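You operate a simulated robot arm through the tools that you are given. There is no shell and no other tool.

The job below is to be done with a simulated robot arm. You get a single attempt, and the scene is never put back.

## Task
Press the ring of the tube in the slide to depth 2, then to depth 6.
Fine: lock the slide under the green press first; at the end leave it free and pulled out, the tube in it, the depth at 6.

The check looks at the end state, three seconds after you hand in, the way a careful person would. Anything else that was tipped, shoved, dropped, spilled or broken makes it a failure.

## Robot
A 6-joint arm with a two-finger parallel gripper, fixed in place. Base frame: the origin is at the foot of the arm, x ahead of it, y to its left, z up; the work surface is at about z = 900. Units: mm, rad, N and s.
With the tool pointing down near the work surface it reaches from about 240 to 660 mm from the base axis. Its first joint turns from -1.152 to 1.152 rad. Payload 2.9 kg.
The TCP is the grasp point between the finger pads, 30 mm short of the fingertips. In the tool frame z runs along the fingers and y along their closing line. The gripper opens to 110 mm. The fingers are 20 mm wide and 10 mm thick; the gripper's body (48 by 112 mm) begins 55 mm behind the TCP.
Orientation is that of the tool frame in the base frame, as a unit quaternion [w, x, y, z]. With the fingers straight down and closing along the base's y, the tool's x points along the base's -x, its y along +y and its z along -z.

## Interface
- The arm moves only by the tool jog_arm. Its arguments are lists of equal length, an entry for each row: "dp": the shift along the tool's x, y, z in units of 100 mm (1.0 is 100 mm), a list of three; "rot": the turn, a rotation vector about the tool's x, y, z in units of 120 degrees (1.0 is 120 degrees), a list of three; "hand": the closure, from 0 (fully open) to 1 (shut). In form: {"dp": [[dx, dy, dz], ...], "rot": [[wx, wy, wz], ...], "hand": [hand, ...]}. A call has 1 to 20 rows; each row is the pose to reach, as a shift and turn from the pose commanded when the call began, along the tool's axes at that moment. A call with a number of a shift or a turn outside -1 to 1 is refused whole. A row lasts 0.2 s, in which the tool goes at most 50 mm and 0.15 rad; a call with a longer step from one row to the next is refused whole, and so is a gripper value outside its range. A pose out of reach is approached as far as the arm can. The call stops where the force on the tool passes 50 N (or 10 N more than at its start, if that is more) or the arm is blocked; 0.2 s more then pass. The fingers move at their own pace (about 108 mm/s each) and stop on an object; they squeeze with about 38 N. The grip force told is the motor's: it shows also when the fingers shut on nothing. Time passes only in rows, and 0.2 s behind the last, so rows that repeat a pose let the fingers close. It gives the time, the measured TCP pose, the force on the tool (base axes), the opening and the grip force at its end, in the units of the frame above (readings bear some noise), with the torque about the TCP (base axes, N m) and any sound that the robot's microphone picked up, and new pictures: "views" is both (left out), scene, wrist or none.
- Cameras (640 x 400 px; columns grow to the right, rows downward): "scene" is fixed at [58.5, 416.9, 1406.4]; the picture's right is [-0.92, -0.40, 0.00], its down [-0.14, 0.33, -0.93] and it looks along [0.37, -0.86, -0.36] (base axes); focal length 350 px, centre (320, 200). "wrist" rides on the gripper at [72, 17, -103] in the tool frame; the picture's right is [-0.23, 0.97, 0.00], its down [-0.76, -0.18, -0.62] and it looks along [-0.61, -0.14, 0.78] (tool axes); focal length 222 px, centre (320, 200). There is no depth. A picture from a camera that has moved, and an enlarged one, comes with that camera's place and axes in the base frame and with its lens.
- close_up(camera, box): a new picture of the part [left, top, right, bottom] of that camera's present view, enlarged. The clock stands still meanwhile.
- close_job(): hands the job in; it is judged then, once.

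Places have to be worked out from the pictures, the camera data and where the tool is seen. Open the gripper and draw the arm clear of the work before you hand the job in, unless the task says otherwise.

The tools are called after ">>>" by a JSON object that holds its "method" and its "body". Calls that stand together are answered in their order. jog_arm: Moves the arm, as the interface text tells. Its arguments: {"type":"object","properties":{"dp":{"type":"array"},"rot":{"type":"array"},"hand":{"type":"array"},"views":{"type":"string","enum":["both","scene","wrist","none"]}},"required":["dp","rot","hand"]} The other tools are called the same way: close_up (camera, box) takes an enlarged picture of a part of a camera's view; close_job () hands the job in.

At the start:

```text
time_s: 0.0
ee_pos: [315.1, -35.0, 1314.8]
orientation: [0.001, 0.0, 1.0, 0.0]
ft_force: [-0.1, -0.2, -0.9]
torque: [0.01, 0.0, 0.01]
gripper_width: 110.0
gripper_force: 0.1
```

scene: 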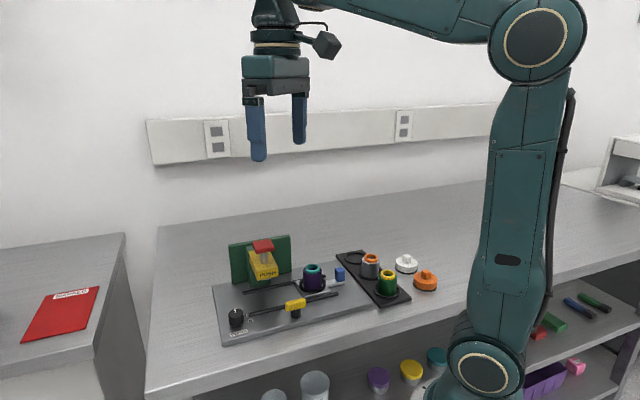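
wrist: 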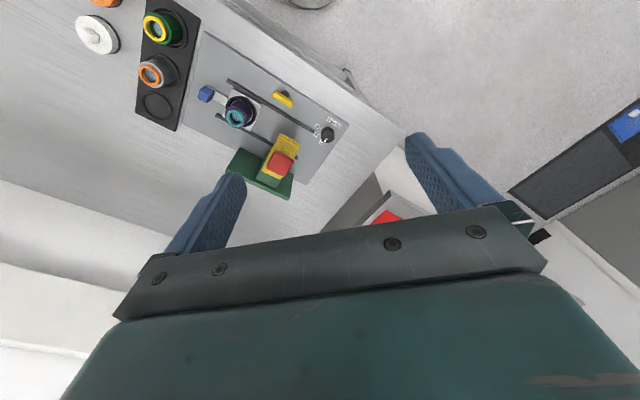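

I'll begin by looking closely at the fixture in both cameras to understand the parts before moving.

>>> {"method": "close_up", "body": {"camera": "scene", "box": [200, 225, 360, 350]}}

>>> {"method": "close_up", "body": {"camera": "scene", "box": [320, 235, 450, 315]}}

>>> {"method": "close_up", "body": {"camera": "wrist", "box": [180, 60, 360, 210]}}

```text
3.20 times, centred on (280, 288) of scene
camera zoom: at [58.5, 416.9, 1406.4], right [-0.92, -0.4, 0.0], down [-0.14, 0.33, -0.93], along [0.37, -0.86, -0.36], focal length 1120 px, centre (448, -80)
```

zoom: 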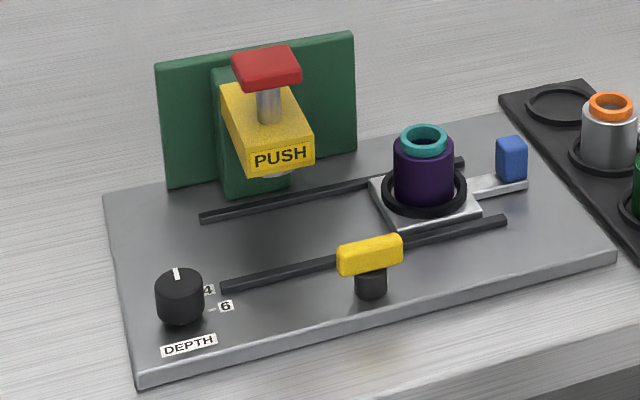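

```text
4.92 times, centred on (385, 275) of scene
camera zoom: at [58.5, 416.9, 1406.4], right [-0.92, -0.4, 0.0], down [-0.14, 0.33, -0.93], along [0.37, -0.86, -0.36], focal length 1724 px, centre (0, -169)
```

zoom: 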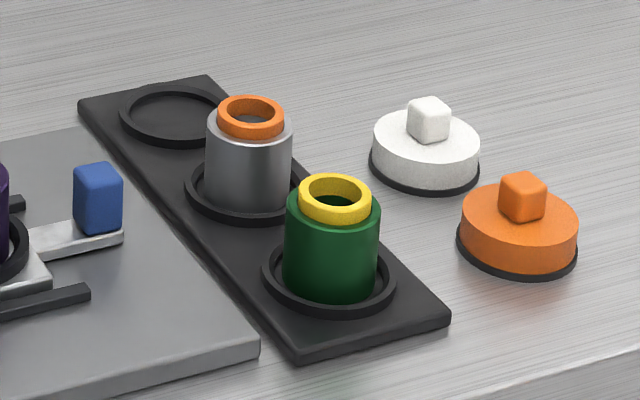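

```text
2.67 times, centred on (270, 135) of wrist
camera zoom: at [242.8, -18.1, 1419.4], right [0.23, 0.97, 0.0], down [0.76, -0.18, 0.62], along [0.61, -0.14, -0.78], focal length 592 px, centre (453, 373)
```

zoom: 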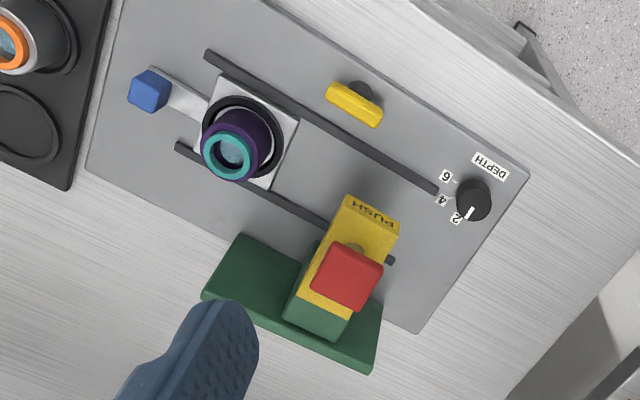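

The slide (blue handle) sits about (302,-268,935) with rails running at about 45° toward the press button at about (428,-136,1055). The lock bar is at about (343,-115,944) and the dial at about (440,-45,942). I'll turn the tool 45° so it lines up with the rails and head toward the handle, staying high.

>>> {"method": "jog_arm", "body": {"dp": [[0.02, -0.15, 0.12], [0.04, -0.3, 0.25], [0.06, -0.45, 0.4], [0.08, -0.6, 0.5], [0.1, -0.8, 0.6], [0.12, -1.0, 0.7]], "rot": [[0, 0, -0.065], [0, 0, -0.13], [0, 0, -0.195], [0, 0, -0.26], [0, 0, -0.32], [0, 0, -0.375]], "hand": [0, 0, 0, 0, 0, 0]}}

```text
time_s: 1.4
ee_pos: [303.7, -136.6, 1245.7]
orientation: [0.0, -0.384, 0.923, 0.0]
ft_force: [-1.2, -0.4, -0.4]
torque: [-0.01, 0.02, 0.03]
gripper_width: 110.2
gripper_force: 0.1
camera wrist: at [240.0, -175.5, 1349.3], right [-0.53, 0.85, 0.0], down [0.66, 0.41, 0.62], along [0.53, 0.33, -0.78], focal length 222 px, centre (320, 200)
```

scene: 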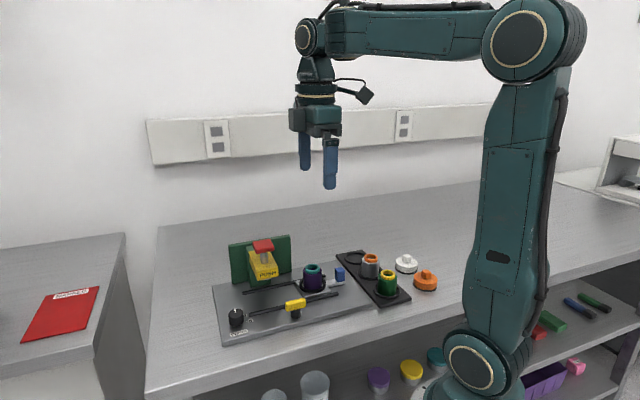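
wrist: 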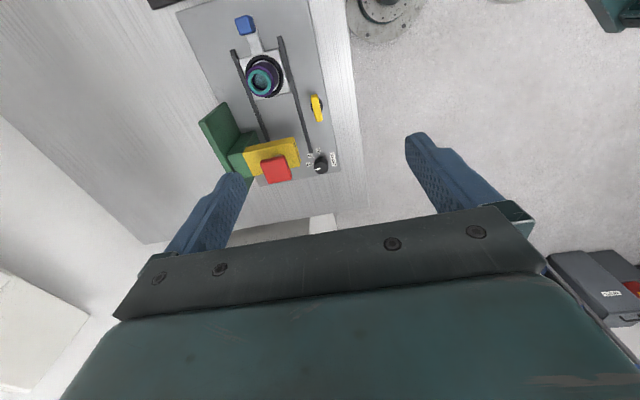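

The tool is now aligned with the rails. I'll enlarge this view to read the dial and locate the fixture parts.

>>> {"method": "close_up", "body": {"camera": "wrist", "box": [180, 0, 360, 112]}}

>>> {"method": "close_up", "body": {"camera": "wrist", "box": [230, 80, 360, 190]}}

>>> {"method": "close_up", "body": {"camera": "wrist", "box": [295, 140, 345, 180]}}

>>> {"method": "close_up", "body": {"camera": "scene", "box": [220, 290, 280, 340]}}

>>> {"method": "close_up", "body": {"camera": "scene", "box": [275, 250, 355, 320]}}

```text
3.56 times, centred on (270, 56) of wrist
camera zoom: at [240.0, -175.5, 1349.3], right [-0.53, 0.85, 0.0], down [0.66, 0.41, 0.62], along [0.53, 0.33, -0.78], focal length 790 px, centre (498, 712)
```

zoom: 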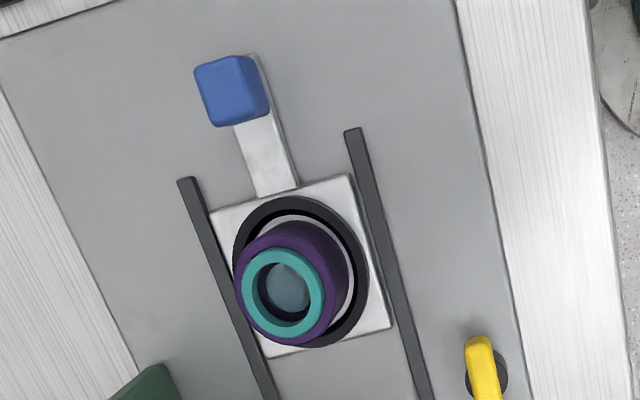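

```text
3.64 times, centred on (295, 135) of wrist
camera zoom: at [240.0, -175.5, 1349.3], right [-0.53, 0.85, 0.0], down [0.66, 0.41, 0.62], along [0.53, 0.33, -0.78], focal length 808 px, centre (411, 436)
```

zoom: 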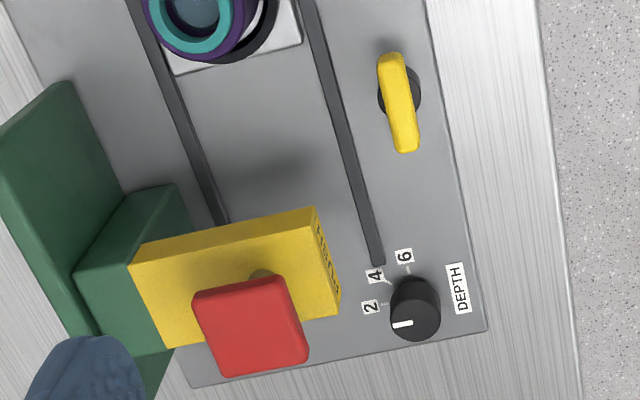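

```text
10.00 times, centred on (320, 160) of wrist
camera zoom: at [240.0, -175.5, 1349.3], right [-0.53, 0.85, 0.0], down [0.66, 0.41, 0.62], along [0.53, 0.33, -0.78], focal length 2221 px, centre (320, 600)
```

zoom: 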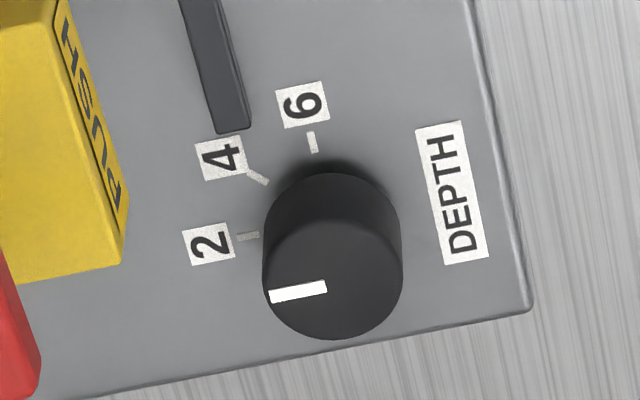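

```text
8.00 times, centred on (250, 315) of scene
camera zoom: at [58.5, 416.9, 1406.4], right [-0.92, -0.4, 0.0], down [-0.14, 0.33, -0.93], along [0.37, -0.86, -0.36], focal length 2801 px, centre (880, -720)
```

zoom: 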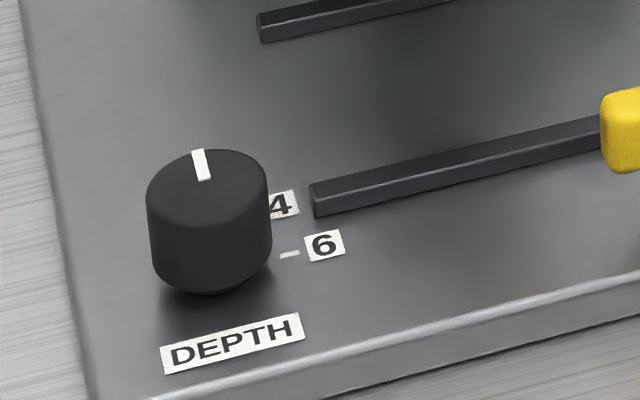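

```text
5.71 times, centred on (315, 285) of scene
camera zoom: at [58.5, 416.9, 1406.4], right [-0.92, -0.4, 0.0], down [-0.14, 0.33, -0.93], along [0.37, -0.86, -0.36], focal length 2001 px, centre (349, -286)
```

zoom: 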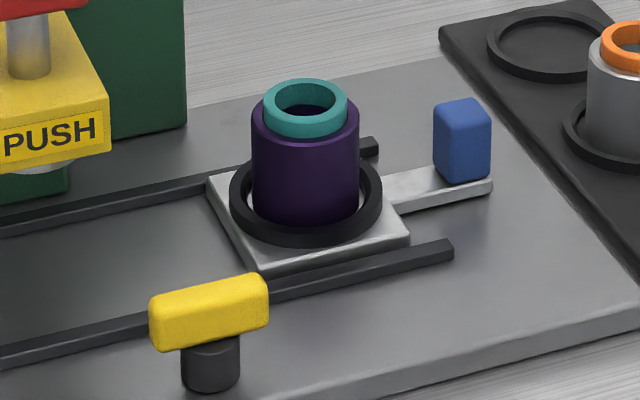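

The pointer on the dial already reads 2, and the yellow lock bar lies parallel to the rails, which should be free. The handle top is at about (300,-267,947) and must travel about 110 mm along the rails to bring the tube at (348,-216) under the press. I'll move to above the handle.

>>> {"method": "jog_arm", "body": {"dp": [[0.16, -0.15, 0.16], [0.32, -0.3, 0.33], [0.48, -0.45, 0.5], [0.64, -0.6, 0.67], [0.8, -0.75, 0.84], [0.946, -0.893, 1.0]], "rot": [[0, 0, 0], [0, 0, 0], [0, 0, 0], [0, 0, 0], [0, 0, 0], [0, 0, 0]], "hand": [0.2, 0.4, 0.5, 0.55, 0.55, 0.55], "views": "wrist"}}

```text
time_s: 2.8
ee_pos: [300.7, -266.2, 1145.2]
orientation: [0.001, -0.383, 0.924, 0.001]
ft_force: [0.0, 0.7, 0.1]
torque: [0.01, -0.01, 0.01]
gripper_width: 49.5
gripper_force: 0.0
camera wrist: at [236.4, -304.5, 1248.7], right [-0.53, 0.85, 0.0], down [0.66, 0.41, 0.62], along [0.53, 0.33, -0.78], focal length 222 px, centre (320, 200)
```

wrist: 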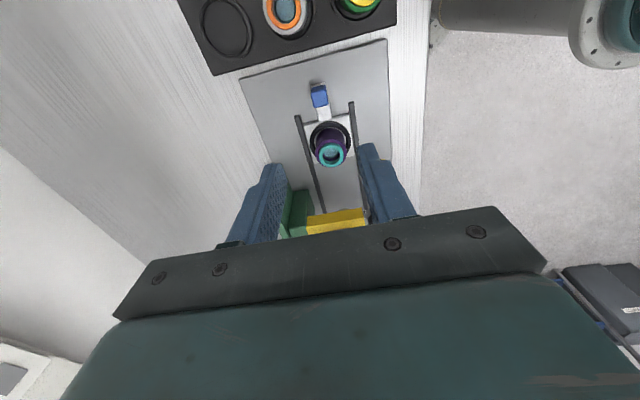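

The gripper is above the handle. I'll zoom in to refine the handle position before descending.

>>> {"method": "close_up", "body": {"camera": "wrist", "box": [270, 60, 370, 170]}}

```text
3.64 times, centred on (320, 115) of wrist
camera zoom: at [236.4, -304.5, 1248.7], right [-0.53, 0.85, 0.0], down [0.66, 0.41, 0.62], along [0.53, 0.33, -0.78], focal length 808 px, centre (320, 509)
```

zoom: 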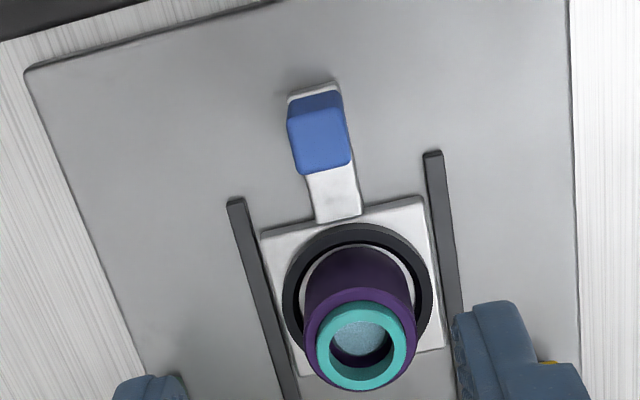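

The handle is centred laterally under the gripper and about 2 mm further along the rails. I'll descend in two stages.

>>> {"method": "jog_arm", "body": {"dp": [[-0.01, -0.01, 0.25], [-0.02, -0.01, 0.5], [-0.02, -0.01, 0.75], [-0.02, -0.01, 1.0]], "rot": [[0, 0, 0], [0, 0, 0], [0, 0, 0], [0, 0, 0]], "hand": [0.55, 0.55, 0.55, 0.55], "views": "wrist"}}

>>> {"method": "close_up", "body": {"camera": "wrist", "box": [240, 60, 400, 200]}}

```text
time_s: 3.8
ee_pos: [302.7, -264.3, 1043.7]
orientation: [0.001, -0.383, 0.924, 0.001]
ft_force: [0.0, 0.8, -0.2]
torque: [-0.02, 0.02, -0.01]
gripper_width: 49.3
gripper_force: 0.0
camera wrist: at [238.8, -303.9, 1148.5], right [-0.53, 0.85, 0.0], down [0.66, 0.41, 0.62], along [0.53, 0.33, -0.78], focal length 222 px, centre (320, 200)
```

wrist: 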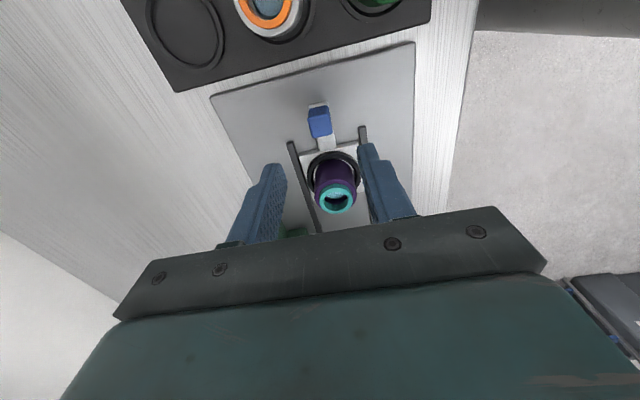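

```text
2.86 times, centred on (320, 130) of wrist
camera zoom: at [238.8, -303.9, 1148.5], right [-0.53, 0.85, 0.0], down [0.66, 0.41, 0.62], along [0.53, 0.33, -0.78], focal length 635 px, centre (320, 400)
```

zoom: 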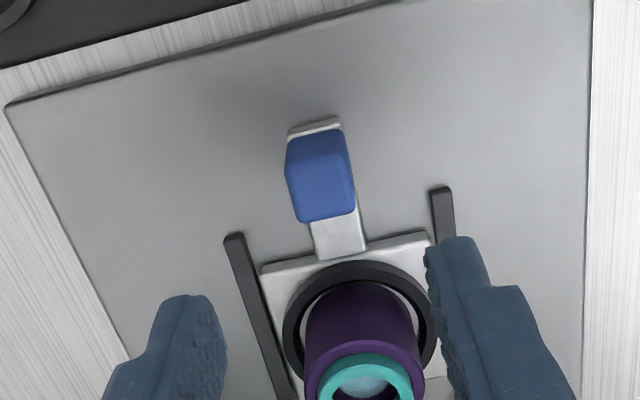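

The handle top is right below the TCP, within about 2 mm. Next I descend to put the fingertips around z≈922 on either side of the handle.

>>> {"method": "jog_arm", "body": {"dp": [[0.01, 0.01, 0.25], [0.01, 0.01, 0.5], [0.01, 0.01, 0.7], [0.01, 0.01, 0.82], [0.01, 0.01, 0.91]], "rot": [[0, 0, 0], [0, 0, 0], [0, 0, 0], [0, 0, 0], [0, 0, 0]], "hand": [0.55, 0.55, 0.55, 0.55, 0.55]}}

>>> {"method": "close_up", "body": {"camera": "scene", "box": [260, 200, 420, 320]}}

>>> {"method": "close_up", "body": {"camera": "wrist", "box": [220, 100, 420, 240]}}

```text
time_s: 5.0
ee_pos: [299.2, -264.4, 953.6]
orientation: [0.002, -0.383, 0.924, 0.001]
ft_force: [0.7, 0.0, -0.1]
torque: [0.02, -0.01, 0.04]
gripper_width: 49.4
gripper_force: 0.1
camera wrist: at [237.1, -303.2, 1057.4], right [-0.53, 0.85, 0.0], down [0.66, 0.41, 0.62], along [0.53, 0.33, -0.78], focal length 222 px, centre (320, 200)
```

scene: 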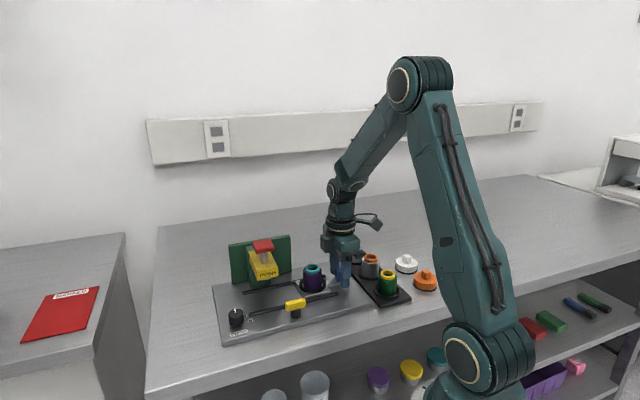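
wrist: 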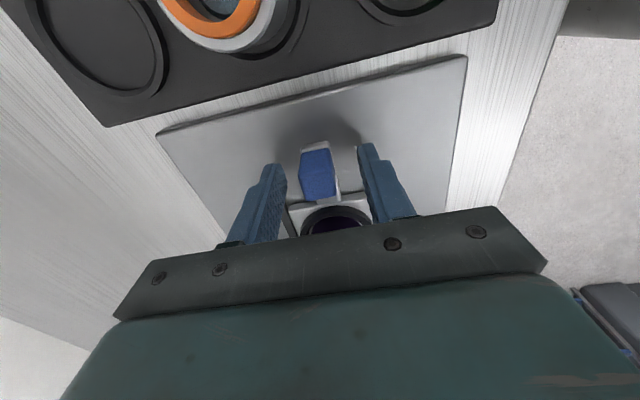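

```text
3.33 times, centred on (340, 260) of scene
camera zoom: at [58.5, 416.9, 1406.4], right [-0.92, -0.4, 0.0], down [-0.14, 0.33, -0.93], along [0.37, -0.86, -0.36], focal length 1167 px, centre (253, 0)
```

zoom: 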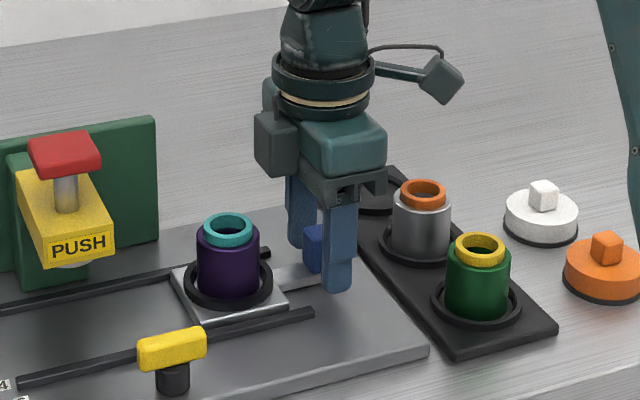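

```text
2.86 times, centred on (320, 170) of wrist
camera zoom: at [237.1, -303.2, 1057.4], right [-0.53, 0.85, 0.0], down [0.66, 0.41, 0.62], along [0.53, 0.33, -0.78], focal length 635 px, centre (320, 286)
```

zoom: 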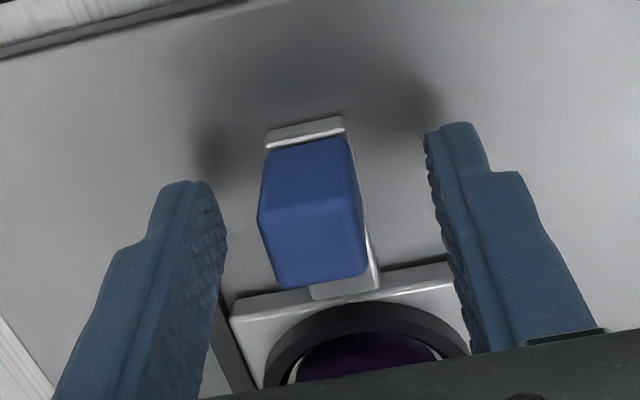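

The handle is between the fingers but about 1.5 mm toward the -y finger. I'll shift by that amount and close on it.

>>> {"method": "jog_arm", "body": {"dp": [[0, -0.015, 0], [0, -0.015, 0], [0, -0.015, 0], [0, -0.015, 0], [0, -0.015, 0]], "rot": [[0, 0, 0], [0, 0, 0], [0, 0, 0], [0, 0, 0], [0, 0, 0]], "hand": [0.65, 0.75, 0.9, 1.0, 1.0]}}

>>> {"method": "close_up", "body": {"camera": "wrist", "box": [220, 100, 420, 240]}}

```text
time_s: 6.2
ee_pos: [301.4, -263.8, 954.4]
orientation: [0.0, -0.383, 0.924, 0.001]
ft_force: [-3.9, 4.2, 1.4]
torque: [-0.05, -0.1, -0.02]
gripper_width: 20.2
gripper_force: 45.1
camera wrist: at [238.0, -304.0, 1057.7], right [-0.53, 0.85, 0.0], down [0.66, 0.41, 0.62], along [0.53, 0.33, -0.78], focal length 222 px, centre (320, 200)
```

scene: 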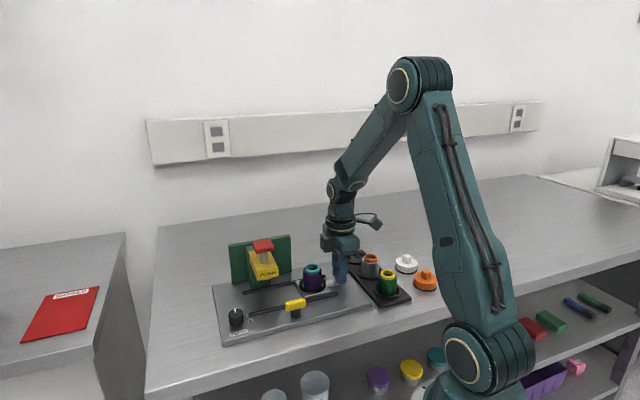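
wrist: 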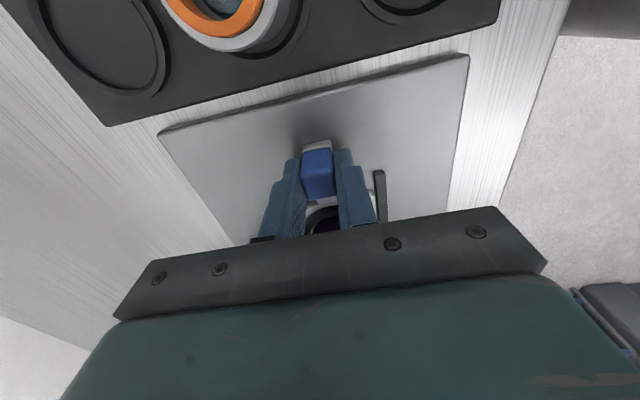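

```text
2.86 times, centred on (320, 170) of wrist
camera zoom: at [238.0, -304.0, 1057.7], right [-0.53, 0.85, 0.0], down [0.66, 0.41, 0.62], along [0.53, 0.33, -0.78], focal length 635 px, centre (320, 286)
```

zoom: 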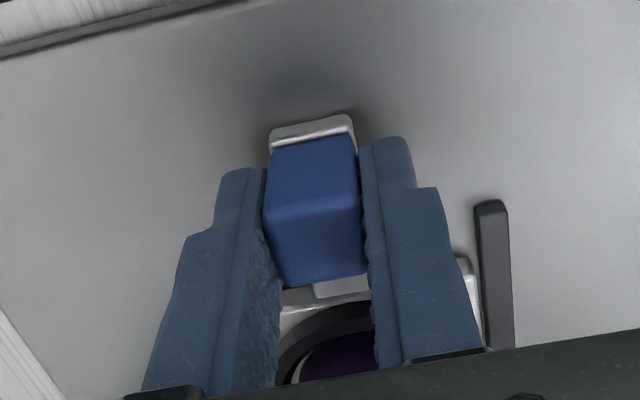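

The handle is gripped at 20 mm with a small side load of about 6 N. I'll relieve that slightly and start pushing the slide along the rails, watching the forces.

>>> {"method": "jog_arm", "body": {"dp": [[-0.06, 0.007, 0], [-0.12, 0.007, 0], [-0.18, 0.007, 0], [-0.24, 0.007, 0], [-0.3, 0.007, 0]], "rot": [[0, 0, 0], [0, 0, 0], [0, 0, 0], [0, 0, 0], [0, 0, 0]], "hand": [1, 1, 1, 1, 1]}}

```text
time_s: 7.4
ee_pos: [322.4, -243.5, 952.5]
orientation: [0.001, -0.382, 0.924, 0.0]
ft_force: [2.2, -1.9, -20.0]
torque: [-0.11, -0.36, -0.05]
gripper_width: 19.9
gripper_force: 44.6
camera wrist: at [259.2, -282.7, 1057.7], right [-0.53, 0.85, 0.0], down [0.66, 0.41, 0.62], along [0.53, 0.33, -0.78], focal length 222 px, centre (320, 200)
```

scene: 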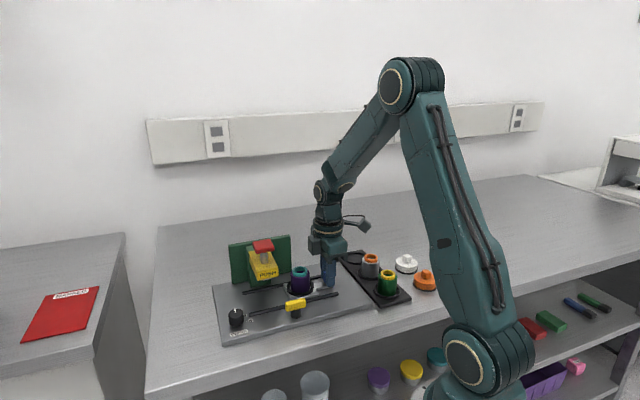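
wrist: 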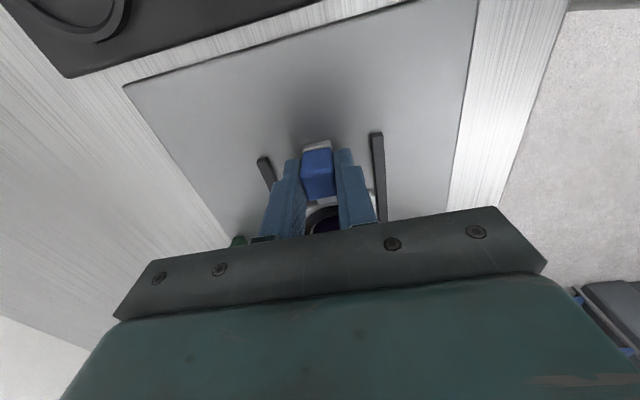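

The slide follows; 30 mm is done with a downward load of 20 N on the tool. I'll lower the command about 1 mm to relieve that and continue another 40 mm.

>>> {"method": "jog_arm", "body": {"dp": [[-0.06, 0, 0.01], [-0.12, 0, 0.012], [-0.18, 0, 0.012], [-0.24, 0, 0.012], [-0.3, 0, 0.012], [-0.35, 0, 0.012], [-0.4, 0, 0.012]], "rot": [[0, 0, 0], [0, 0, 0], [0, 0, 0], [0, 0, 0], [0, 0, 0], [0, 0, 0], [0, 0, 0]], "hand": [1, 1, 1, 1, 1, 1, 1]}}

>>> {"method": "close_up", "body": {"camera": "scene", "box": [220, 210, 380, 330]}}

```text
time_s: 9.0
ee_pos: [351.0, -215.3, 954.2]
orientation: [0.002, -0.383, 0.924, -0.001]
ft_force: [-2.4, 0.2, 10.9]
torque: [-0.47, 0.61, -0.14]
gripper_width: 19.8
gripper_force: 44.6
camera wrist: at [287.4, -254.2, 1057.6], right [-0.53, 0.85, 0.0], down [0.66, 0.41, 0.62], along [0.53, 0.33, -0.78], focal length 222 px, centre (320, 200)
```

scene: 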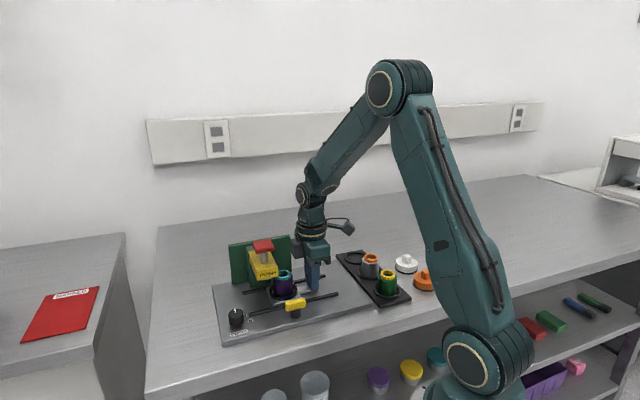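
wrist: 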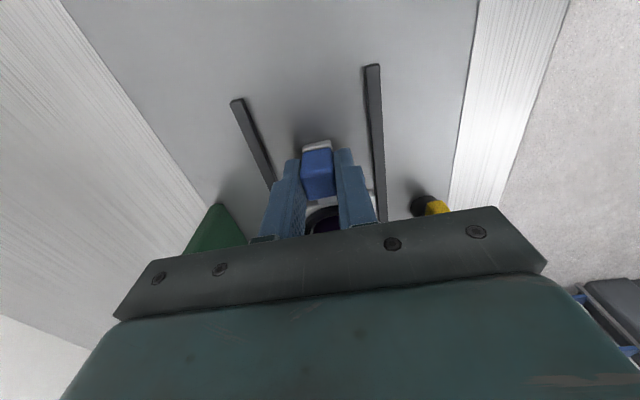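

```text
3.33 times, centred on (300, 270) of scene
camera zoom: at [58.4, 417.0, 1406.4], right [-0.92, -0.4, 0.0], down [-0.14, 0.33, -0.93], along [0.37, -0.86, -0.36], focal length 1167 px, centre (387, -33)
```

zoom: 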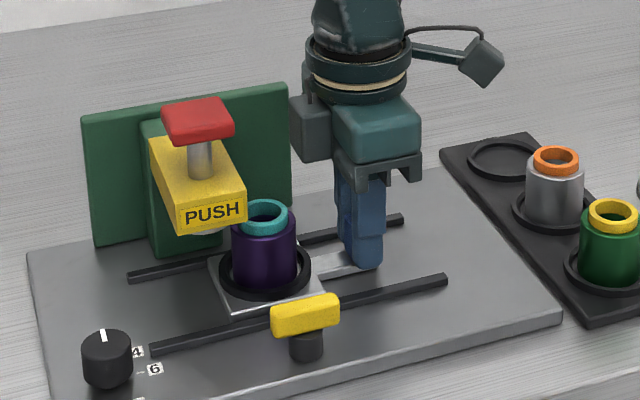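

About 70 mm is done and the tube is approaching the press. I'll go 28 mm more, then use small steps to find the end stop.

>>> {"method": "jog_arm", "body": {"dp": [[-0.06, 0, -0.004], [-0.12, 0, -0.004], [-0.18, 0, -0.004], [-0.24, 0, -0.004], [-0.28, 0, -0.004]], "rot": [[0, 0, 0], [0, 0, 0], [0, 0, 0], [0, 0, 0], [0, 0, 0]], "hand": [1, 1, 1, 1, 1]}}

>>> {"method": "close_up", "body": {"camera": "scene", "box": [220, 210, 380, 330]}}

```text
time_s: 10.2
ee_pos: [369.8, -195.2, 953.7]
orientation: [0.002, -0.382, 0.924, 0.0]
ft_force: [-3.6, 3.3, 22.9]
torque: [-0.2, 0.69, -0.06]
gripper_width: 20.1
gripper_force: 44.9
camera wrist: at [307.1, -234.5, 1057.6], right [-0.53, 0.85, 0.0], down [0.66, 0.41, 0.62], along [0.53, 0.33, -0.78], focal length 222 px, centre (320, 200)
```

scene: 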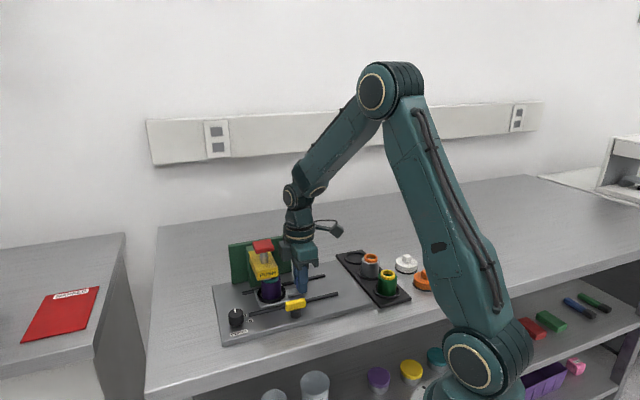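
wrist: 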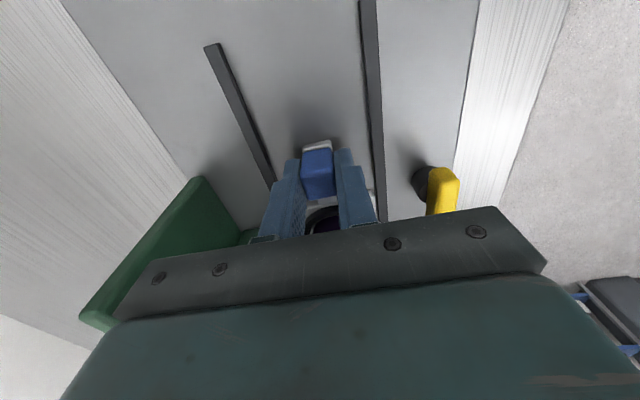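

```text
3.33 times, centred on (300, 270) of scene
camera zoom: at [58.2, 417.1, 1406.4], right [-0.92, -0.4, 0.0], down [-0.14, 0.33, -0.93], along [0.37, -0.86, -0.36], focal length 1167 px, centre (387, -33)
```

zoom: 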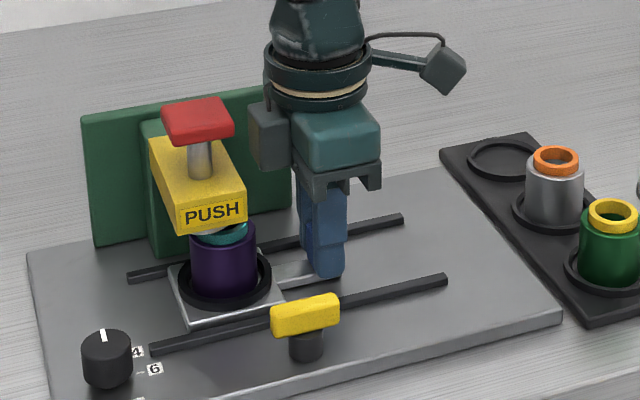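

The tube is nearly under the plunger after about 98 mm. I'll raise slightly to unload z and step another 10 mm gently, watching for a stop.

>>> {"method": "jog_arm", "body": {"dp": [[-0.02, 0, -0.01], [-0.04, 0, -0.01], [-0.06, 0, -0.01], [-0.08, 0, -0.01], [-0.1, 0, -0.01]], "rot": [[0, 0, 0], [0, 0, 0], [0, 0, 0], [0, 0, 0], [0, 0, 0]], "hand": [1, 1, 1, 1, 1]}}

>>> {"method": "close_up", "body": {"camera": "scene", "box": [220, 230, 320, 305]}}

```text
time_s: 11.4
ee_pos: [378.2, -189.5, 953.2]
orientation: [0.0, -0.383, 0.924, 0.001]
ft_force: [4.7, -1.5, -10.9]
torque: [0.62, -1.15, -0.13]
gripper_width: 19.9
gripper_force: 45.3
camera wrist: at [314.5, -227.5, 1057.6], right [-0.53, 0.85, 0.0], down [0.66, 0.41, 0.62], along [0.53, 0.33, -0.78], focal length 222 px, centre (320, 200)
```

scene: 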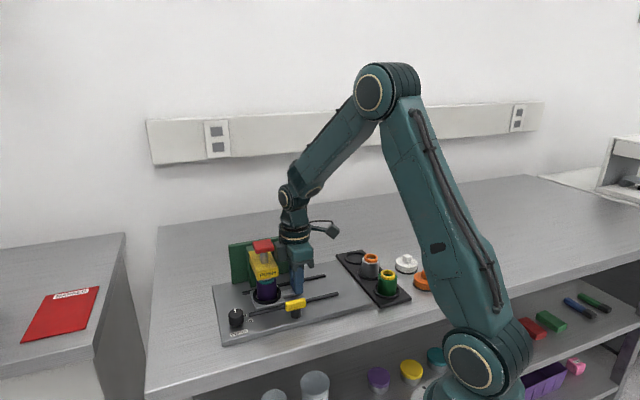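
wrist: 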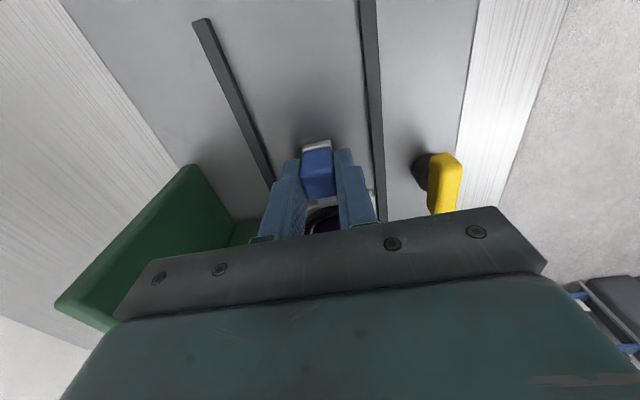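

```text
5.33 times, centred on (270, 268) of scene
camera zoom: at [58.7, 416.8, 1406.4], right [-0.92, -0.4, 0.0], down [-0.14, 0.33, -0.93], along [0.37, -0.86, -0.36], focal length 1868 px, centre (587, -160)
```

zoom: 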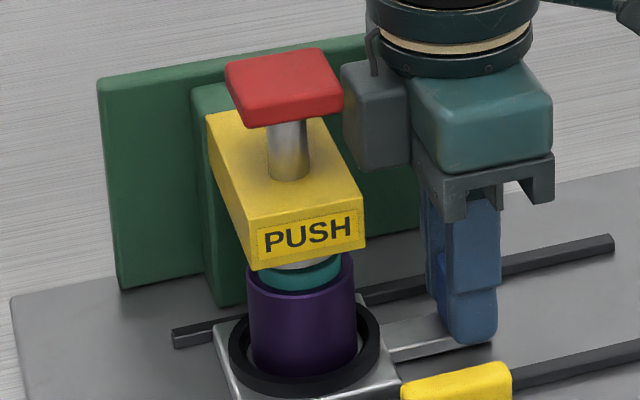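

The tube axis now lines up with the plunger shaft within about 1 mm. I'll probe 3 mm further gently to see whether there is an end stop.

>>> {"method": "jog_arm", "body": {"dp": [[-0.01, 0, 0.003], [-0.02, 0, 0.003], [-0.03, 0, 0.003], [-0.03, 0, 0.003]], "rot": [[0, 0, 0], [0, 0, 0], [0, 0, 0], [0, 0, 0]], "hand": [1, 1, 1, 1], "views": "none"}}

>>> {"method": "close_up", "body": {"camera": "scene", "box": [220, 230, 320, 305]}}

```text
time_s: 12.4
ee_pos: [380.2, -186.3, 953.9]
orientation: [-0.001, -0.382, 0.924, 0.001]
ft_force: [-2.8, -13.9, -14.5]
torque: [0.25, -0.61, 0.49]
gripper_width: 19.7
gripper_force: 45.1
```

```text
5.33 times, centred on (270, 268) of scene
camera zoom: at [58.6, 416.5, 1406.6], right [-0.92, -0.4, 0.0], down [-0.14, 0.33, -0.93], along [0.37, -0.86, -0.36], focal length 1868 px, centre (587, -160)
```

zoom: 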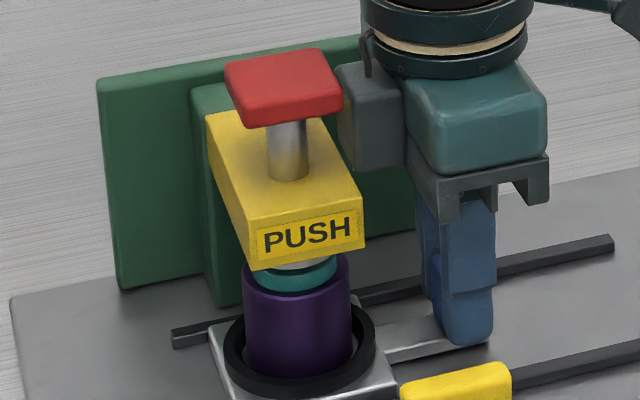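

The slide moved about 2 mm and a resistance of about 12 N along the rails has appeared, likely the end stop. I'll press 2 mm further to confirm.

>>> {"method": "jog_arm", "body": {"dp": [[-0.01, 0, 0.0], [-0.02, 0, 0.0], [-0.02, 0, 0.0]], "rot": [[0, 0, 0], [0, 0, 0], [0, 0, 0]], "hand": [1, 1, 1], "views": "none"}}

>>> {"method": "close_up", "body": {"camera": "scene", "box": [220, 230, 320, 305]}}

```text
time_s: 13.2
ee_pos: [378.8, -185.7, 953.0]
orientation: [-0.002, -0.38, 0.925, 0.0]
ft_force: [-19.4, -23.5, -10.6]
torque: [-0.14, -0.44, 0.67]
gripper_width: 20.1
gripper_force: 45.1
```

```text
5.33 times, centred on (270, 268) of scene
camera zoom: at [58.2, 416.2, 1406.7], right [-0.92, -0.4, 0.0], down [-0.14, 0.33, -0.93], along [0.37, -0.86, -0.36], focal length 1868 px, centre (587, -160)
```

zoom: 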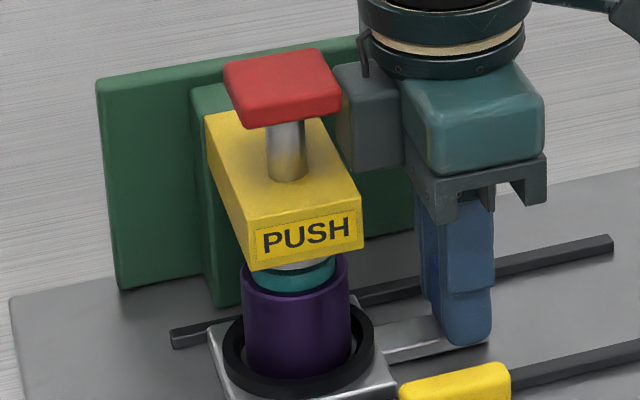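

The stop is confirmed: 30 N of resistance with no further motion. I'll open the fingers a limited amount, staying inside the rails, and lift straight up.

>>> {"method": "jog_arm", "body": {"dp": [[0, 0, 0], [0, 0, 0], [0, 0, 0], [0, 0, -0.1], [0, 0, -0.3], [0, 0, -0.5], [0, 0, -0.75], [0, 0, -1.0]], "rot": [[0, 0, 0], [0, 0, 0], [0, 0, 0], [0, 0, 0], [0, 0, 0], [0, 0, 0], [0, 0, 0], [0, 0, 0]], "hand": [0.8, 0.7, 0.65, 0.65, 0.65, 0.65, 0.65, 0.65]}}

>>> {"method": "close_up", "body": {"camera": "scene", "box": [210, 220, 350, 345]}}

>>> {"method": "close_up", "body": {"camera": "wrist", "box": [240, 60, 440, 220]}}

```text
time_s: 15.0
ee_pos: [381.3, -185.3, 1054.4]
orientation: [0.001, -0.382, 0.924, 0.0]
ft_force: [-0.4, 0.7, 0.4]
torque: [-0.01, 0.0, -0.01]
gripper_width: 38.4
gripper_force: 0.2
camera wrist: at [316.9, -224.2, 1158.2], right [-0.53, 0.85, 0.0], down [0.66, 0.41, 0.62], along [0.53, 0.33, -0.78], focal length 222 px, centre (320, 200)
```

scene: 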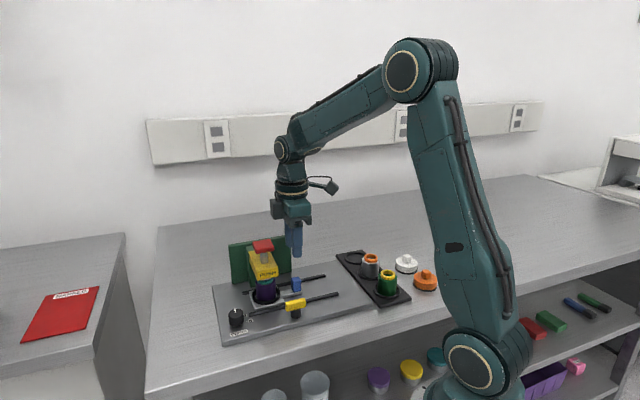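
wrist: 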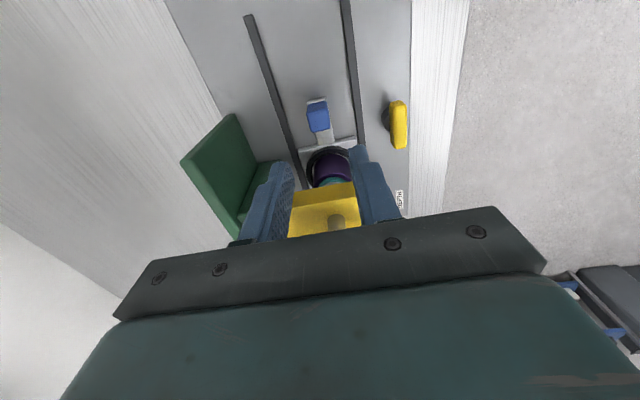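

```text
3.20 times, centred on (280, 282) of scene
camera zoom: at [58.5, 416.9, 1406.4], right [-0.92, -0.4, 0.0], down [-0.14, 0.33, -0.93], along [0.37, -0.86, -0.36], focal length 1120 px, centre (448, -64)
```

zoom: 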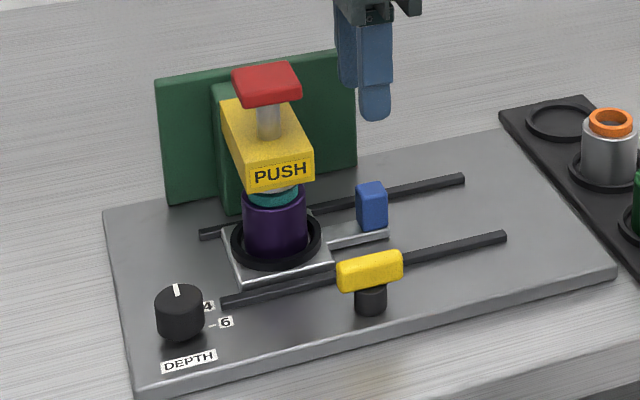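

```text
2.50 times, centred on (340, 140) of wrist
camera zoom: at [316.9, -224.2, 1158.2], right [-0.53, 0.85, 0.0], down [0.66, 0.41, 0.62], along [0.53, 0.33, -0.78], focal length 555 px, centre (270, 350)
```

zoom: 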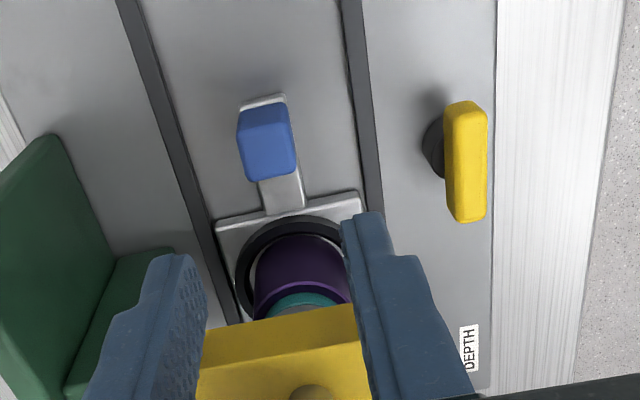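

The slide stands at its stop with the tube under the plunger. Next comes the lock: I'll zoom in to locate its bar and post precisely.

>>> {"method": "close_up", "body": {"camera": "scene", "box": [270, 280, 330, 325]}}

>>> {"method": "close_up", "body": {"camera": "wrist", "box": [370, 80, 430, 170]}}

```text
8.89 times, centred on (300, 302) of scene
camera zoom: at [58.5, 416.9, 1406.4], right [-0.92, -0.4, 0.0], down [-0.14, 0.33, -0.93], along [0.37, -0.86, -0.36], focal length 3112 px, centre (498, -711)
```

zoom: 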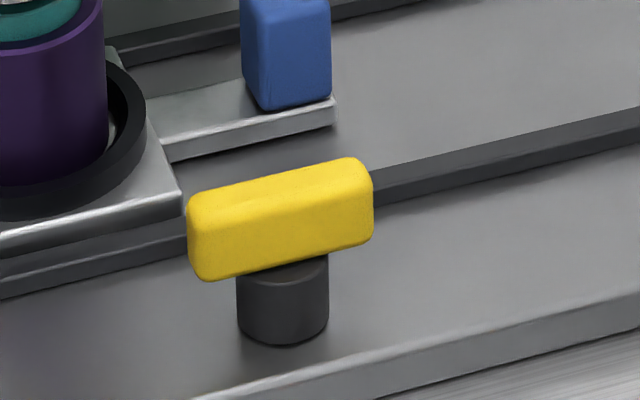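

```text
4.44 times, centred on (400, 125) of wrist
camera zoom: at [316.9, -224.2, 1158.2], right [-0.53, 0.85, 0.0], down [0.66, 0.41, 0.62], along [0.53, 0.33, -0.78], focal length 987 px, centre (-36, 533)
```

zoom: 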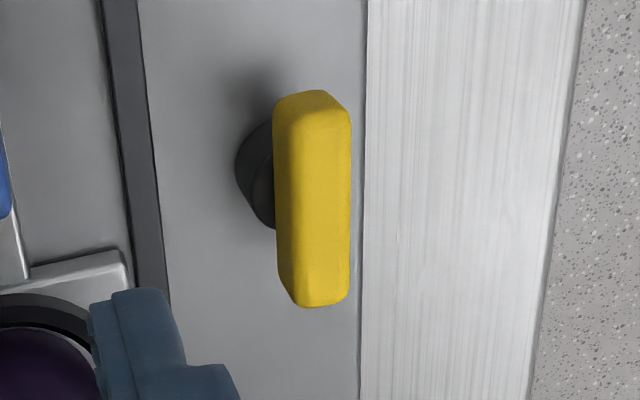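

The lock bar is about 42×12 mm, its centre at about (342.5,-116.5), top at z≈947. I'll move over it, offset 6 mm away from the press so the gripper body stays clear of the red button, and check before gripping.

>>> {"method": "jog_arm", "body": {"dp": [[-0.05, 0.2, 0], [-0.1, 0.4, 0], [-0.153, 0.6, 0.05], [-0.153, 0.761, 0.15], [-0.153, 0.761, 0.3], [-0.153, 0.761, 0.45]], "rot": [[0, 0, 0], [0, 0, 0], [0, 0, 0], [0, 0, 0], [0, 0, 0], [0, 0, 0]], "hand": [0.65, 0.65, 0.65, 0.65, 0.65, 0.65]}}

>>> {"method": "close_up", "body": {"camera": "scene", "box": [220, 200, 350, 320]}}

>>> {"method": "close_up", "body": {"camera": "wrist", "box": [220, 90, 420, 230]}}

```text
time_s: 16.4
ee_pos: [338.8, -120.1, 1008.2]
orientation: [0.0, -0.383, 0.924, 0.0]
ft_force: [-1.2, -0.3, -0.3]
torque: [0.03, 0.0, -0.02]
gripper_width: 38.6
gripper_force: 0.0
camera wrist: at [274.2, -159.6, 1112.7], right [-0.53, 0.85, 0.0], down [0.66, 0.41, 0.62], along [0.53, 0.33, -0.78], focal length 222 px, centre (320, 200)
```

scene: 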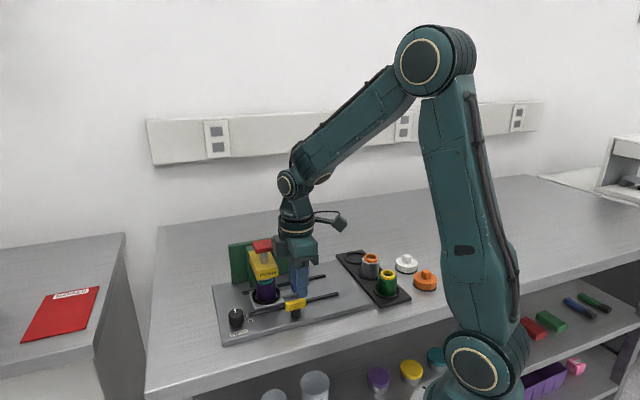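
wrist: 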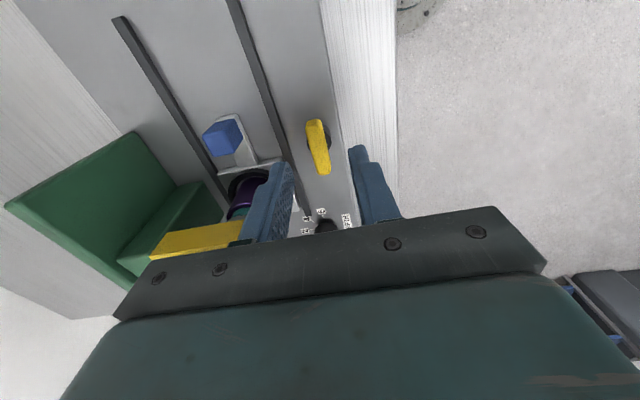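

```text
3.33 times, centred on (285, 260) of scene
camera zoom: at [58.5, 416.9, 1406.4], right [-0.92, -0.4, 0.0], down [-0.14, 0.33, -0.93], along [0.37, -0.86, -0.36], focal length 1167 px, centre (437, 0)
```

zoom: 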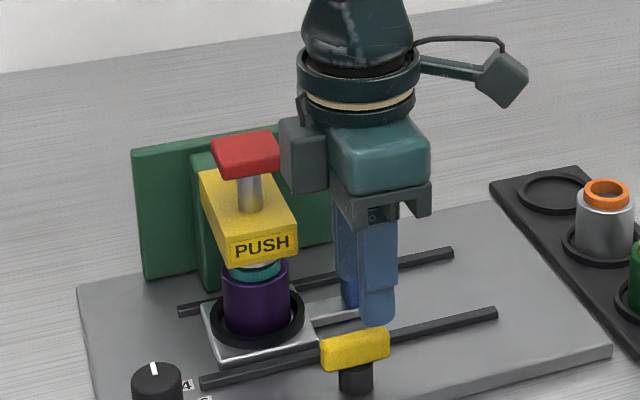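

```text
2.86 times, centred on (320, 160) of wrist
camera zoom: at [274.2, -159.6, 1112.7], right [-0.53, 0.85, 0.0], down [0.66, 0.41, 0.62], along [0.53, 0.33, -0.78], focal length 635 px, centre (320, 314)
```

zoom: 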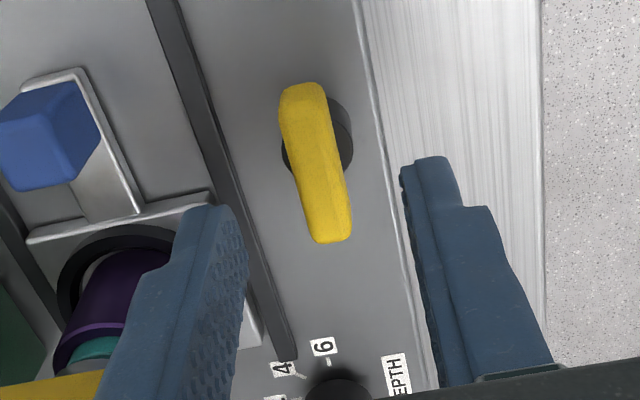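

The bar is about 2.3 mm toward -y of the tool axis and turned about 3° clockwise from the tool. I'll correct both and descend until the fingertips are about 10 mm below the bar top.

>>> {"method": "jog_arm", "body": {"dp": [[0, -0.023, 0.05], [0, -0.023, 0.15], [0, -0.023, 0.25], [0, -0.023, 0.33], [0, -0.023, 0.41]], "rot": [[0, 0, 0.025], [0, 0, 0.025], [0, 0, 0.025], [0, 0, 0.025], [0, 0, 0.025]], "hand": [0.65, 0.65, 0.65, 0.65, 0.65]}}

>>> {"method": "close_up", "body": {"camera": "scene", "box": [220, 210, 350, 320]}}

>>> {"method": "close_up", "body": {"camera": "wrist", "box": [220, 90, 420, 230]}}

```text
time_s: 17.6
ee_pos: [338.5, -121.1, 967.5]
orientation: [0.001, -0.358, 0.934, 0.0]
ft_force: [-0.7, -0.7, 0.0]
torque: [0.0, 0.04, 0.0]
gripper_width: 38.6
gripper_force: 0.0
camera wrist: at [274.0, -157.8, 1071.7], right [-0.48, 0.88, 0.0], down [0.68, 0.38, 0.62], along [0.55, 0.3, -0.78], focal length 222 px, centre (320, 200)
```

scene: 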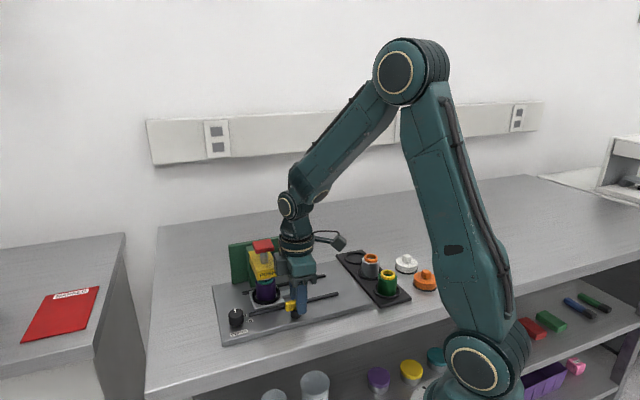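
wrist: 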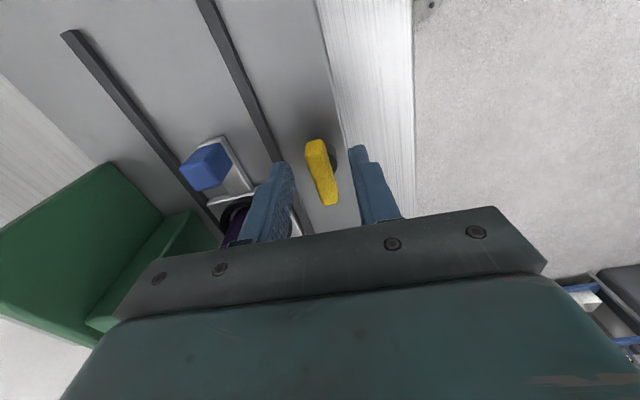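

```text
3.64 times, centred on (285, 265) of scene
camera zoom: at [58.5, 416.9, 1406.4], right [-0.92, -0.4, 0.0], down [-0.14, 0.33, -0.93], along [0.37, -0.86, -0.36], focal length 1273 px, centre (447, -36)
```

zoom: 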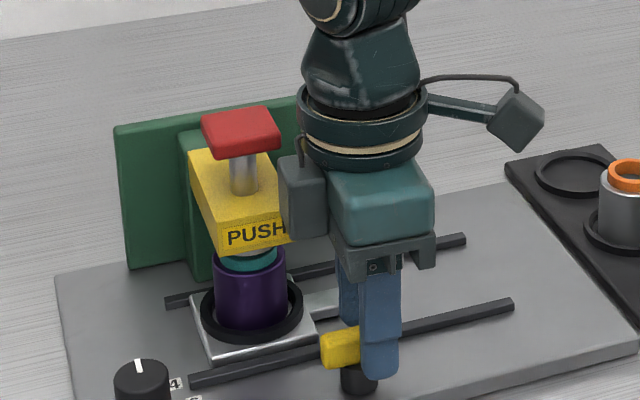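

```text
2.86 times, centred on (320, 160) of wrist
camera zoom: at [274.0, -157.8, 1071.7], right [-0.48, 0.88, 0.0], down [0.68, 0.38, 0.62], along [0.55, 0.3, -0.78], focal length 635 px, centre (320, 314)
```

zoom: 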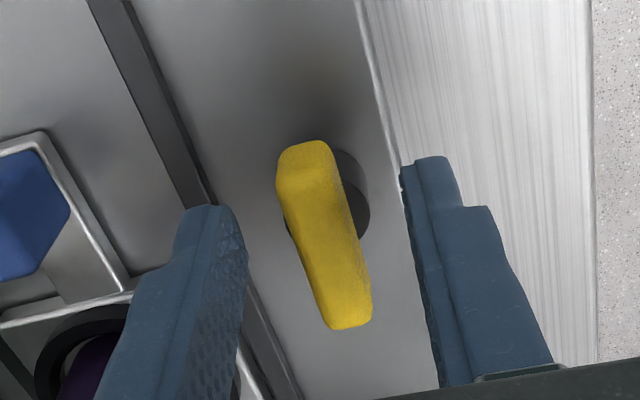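

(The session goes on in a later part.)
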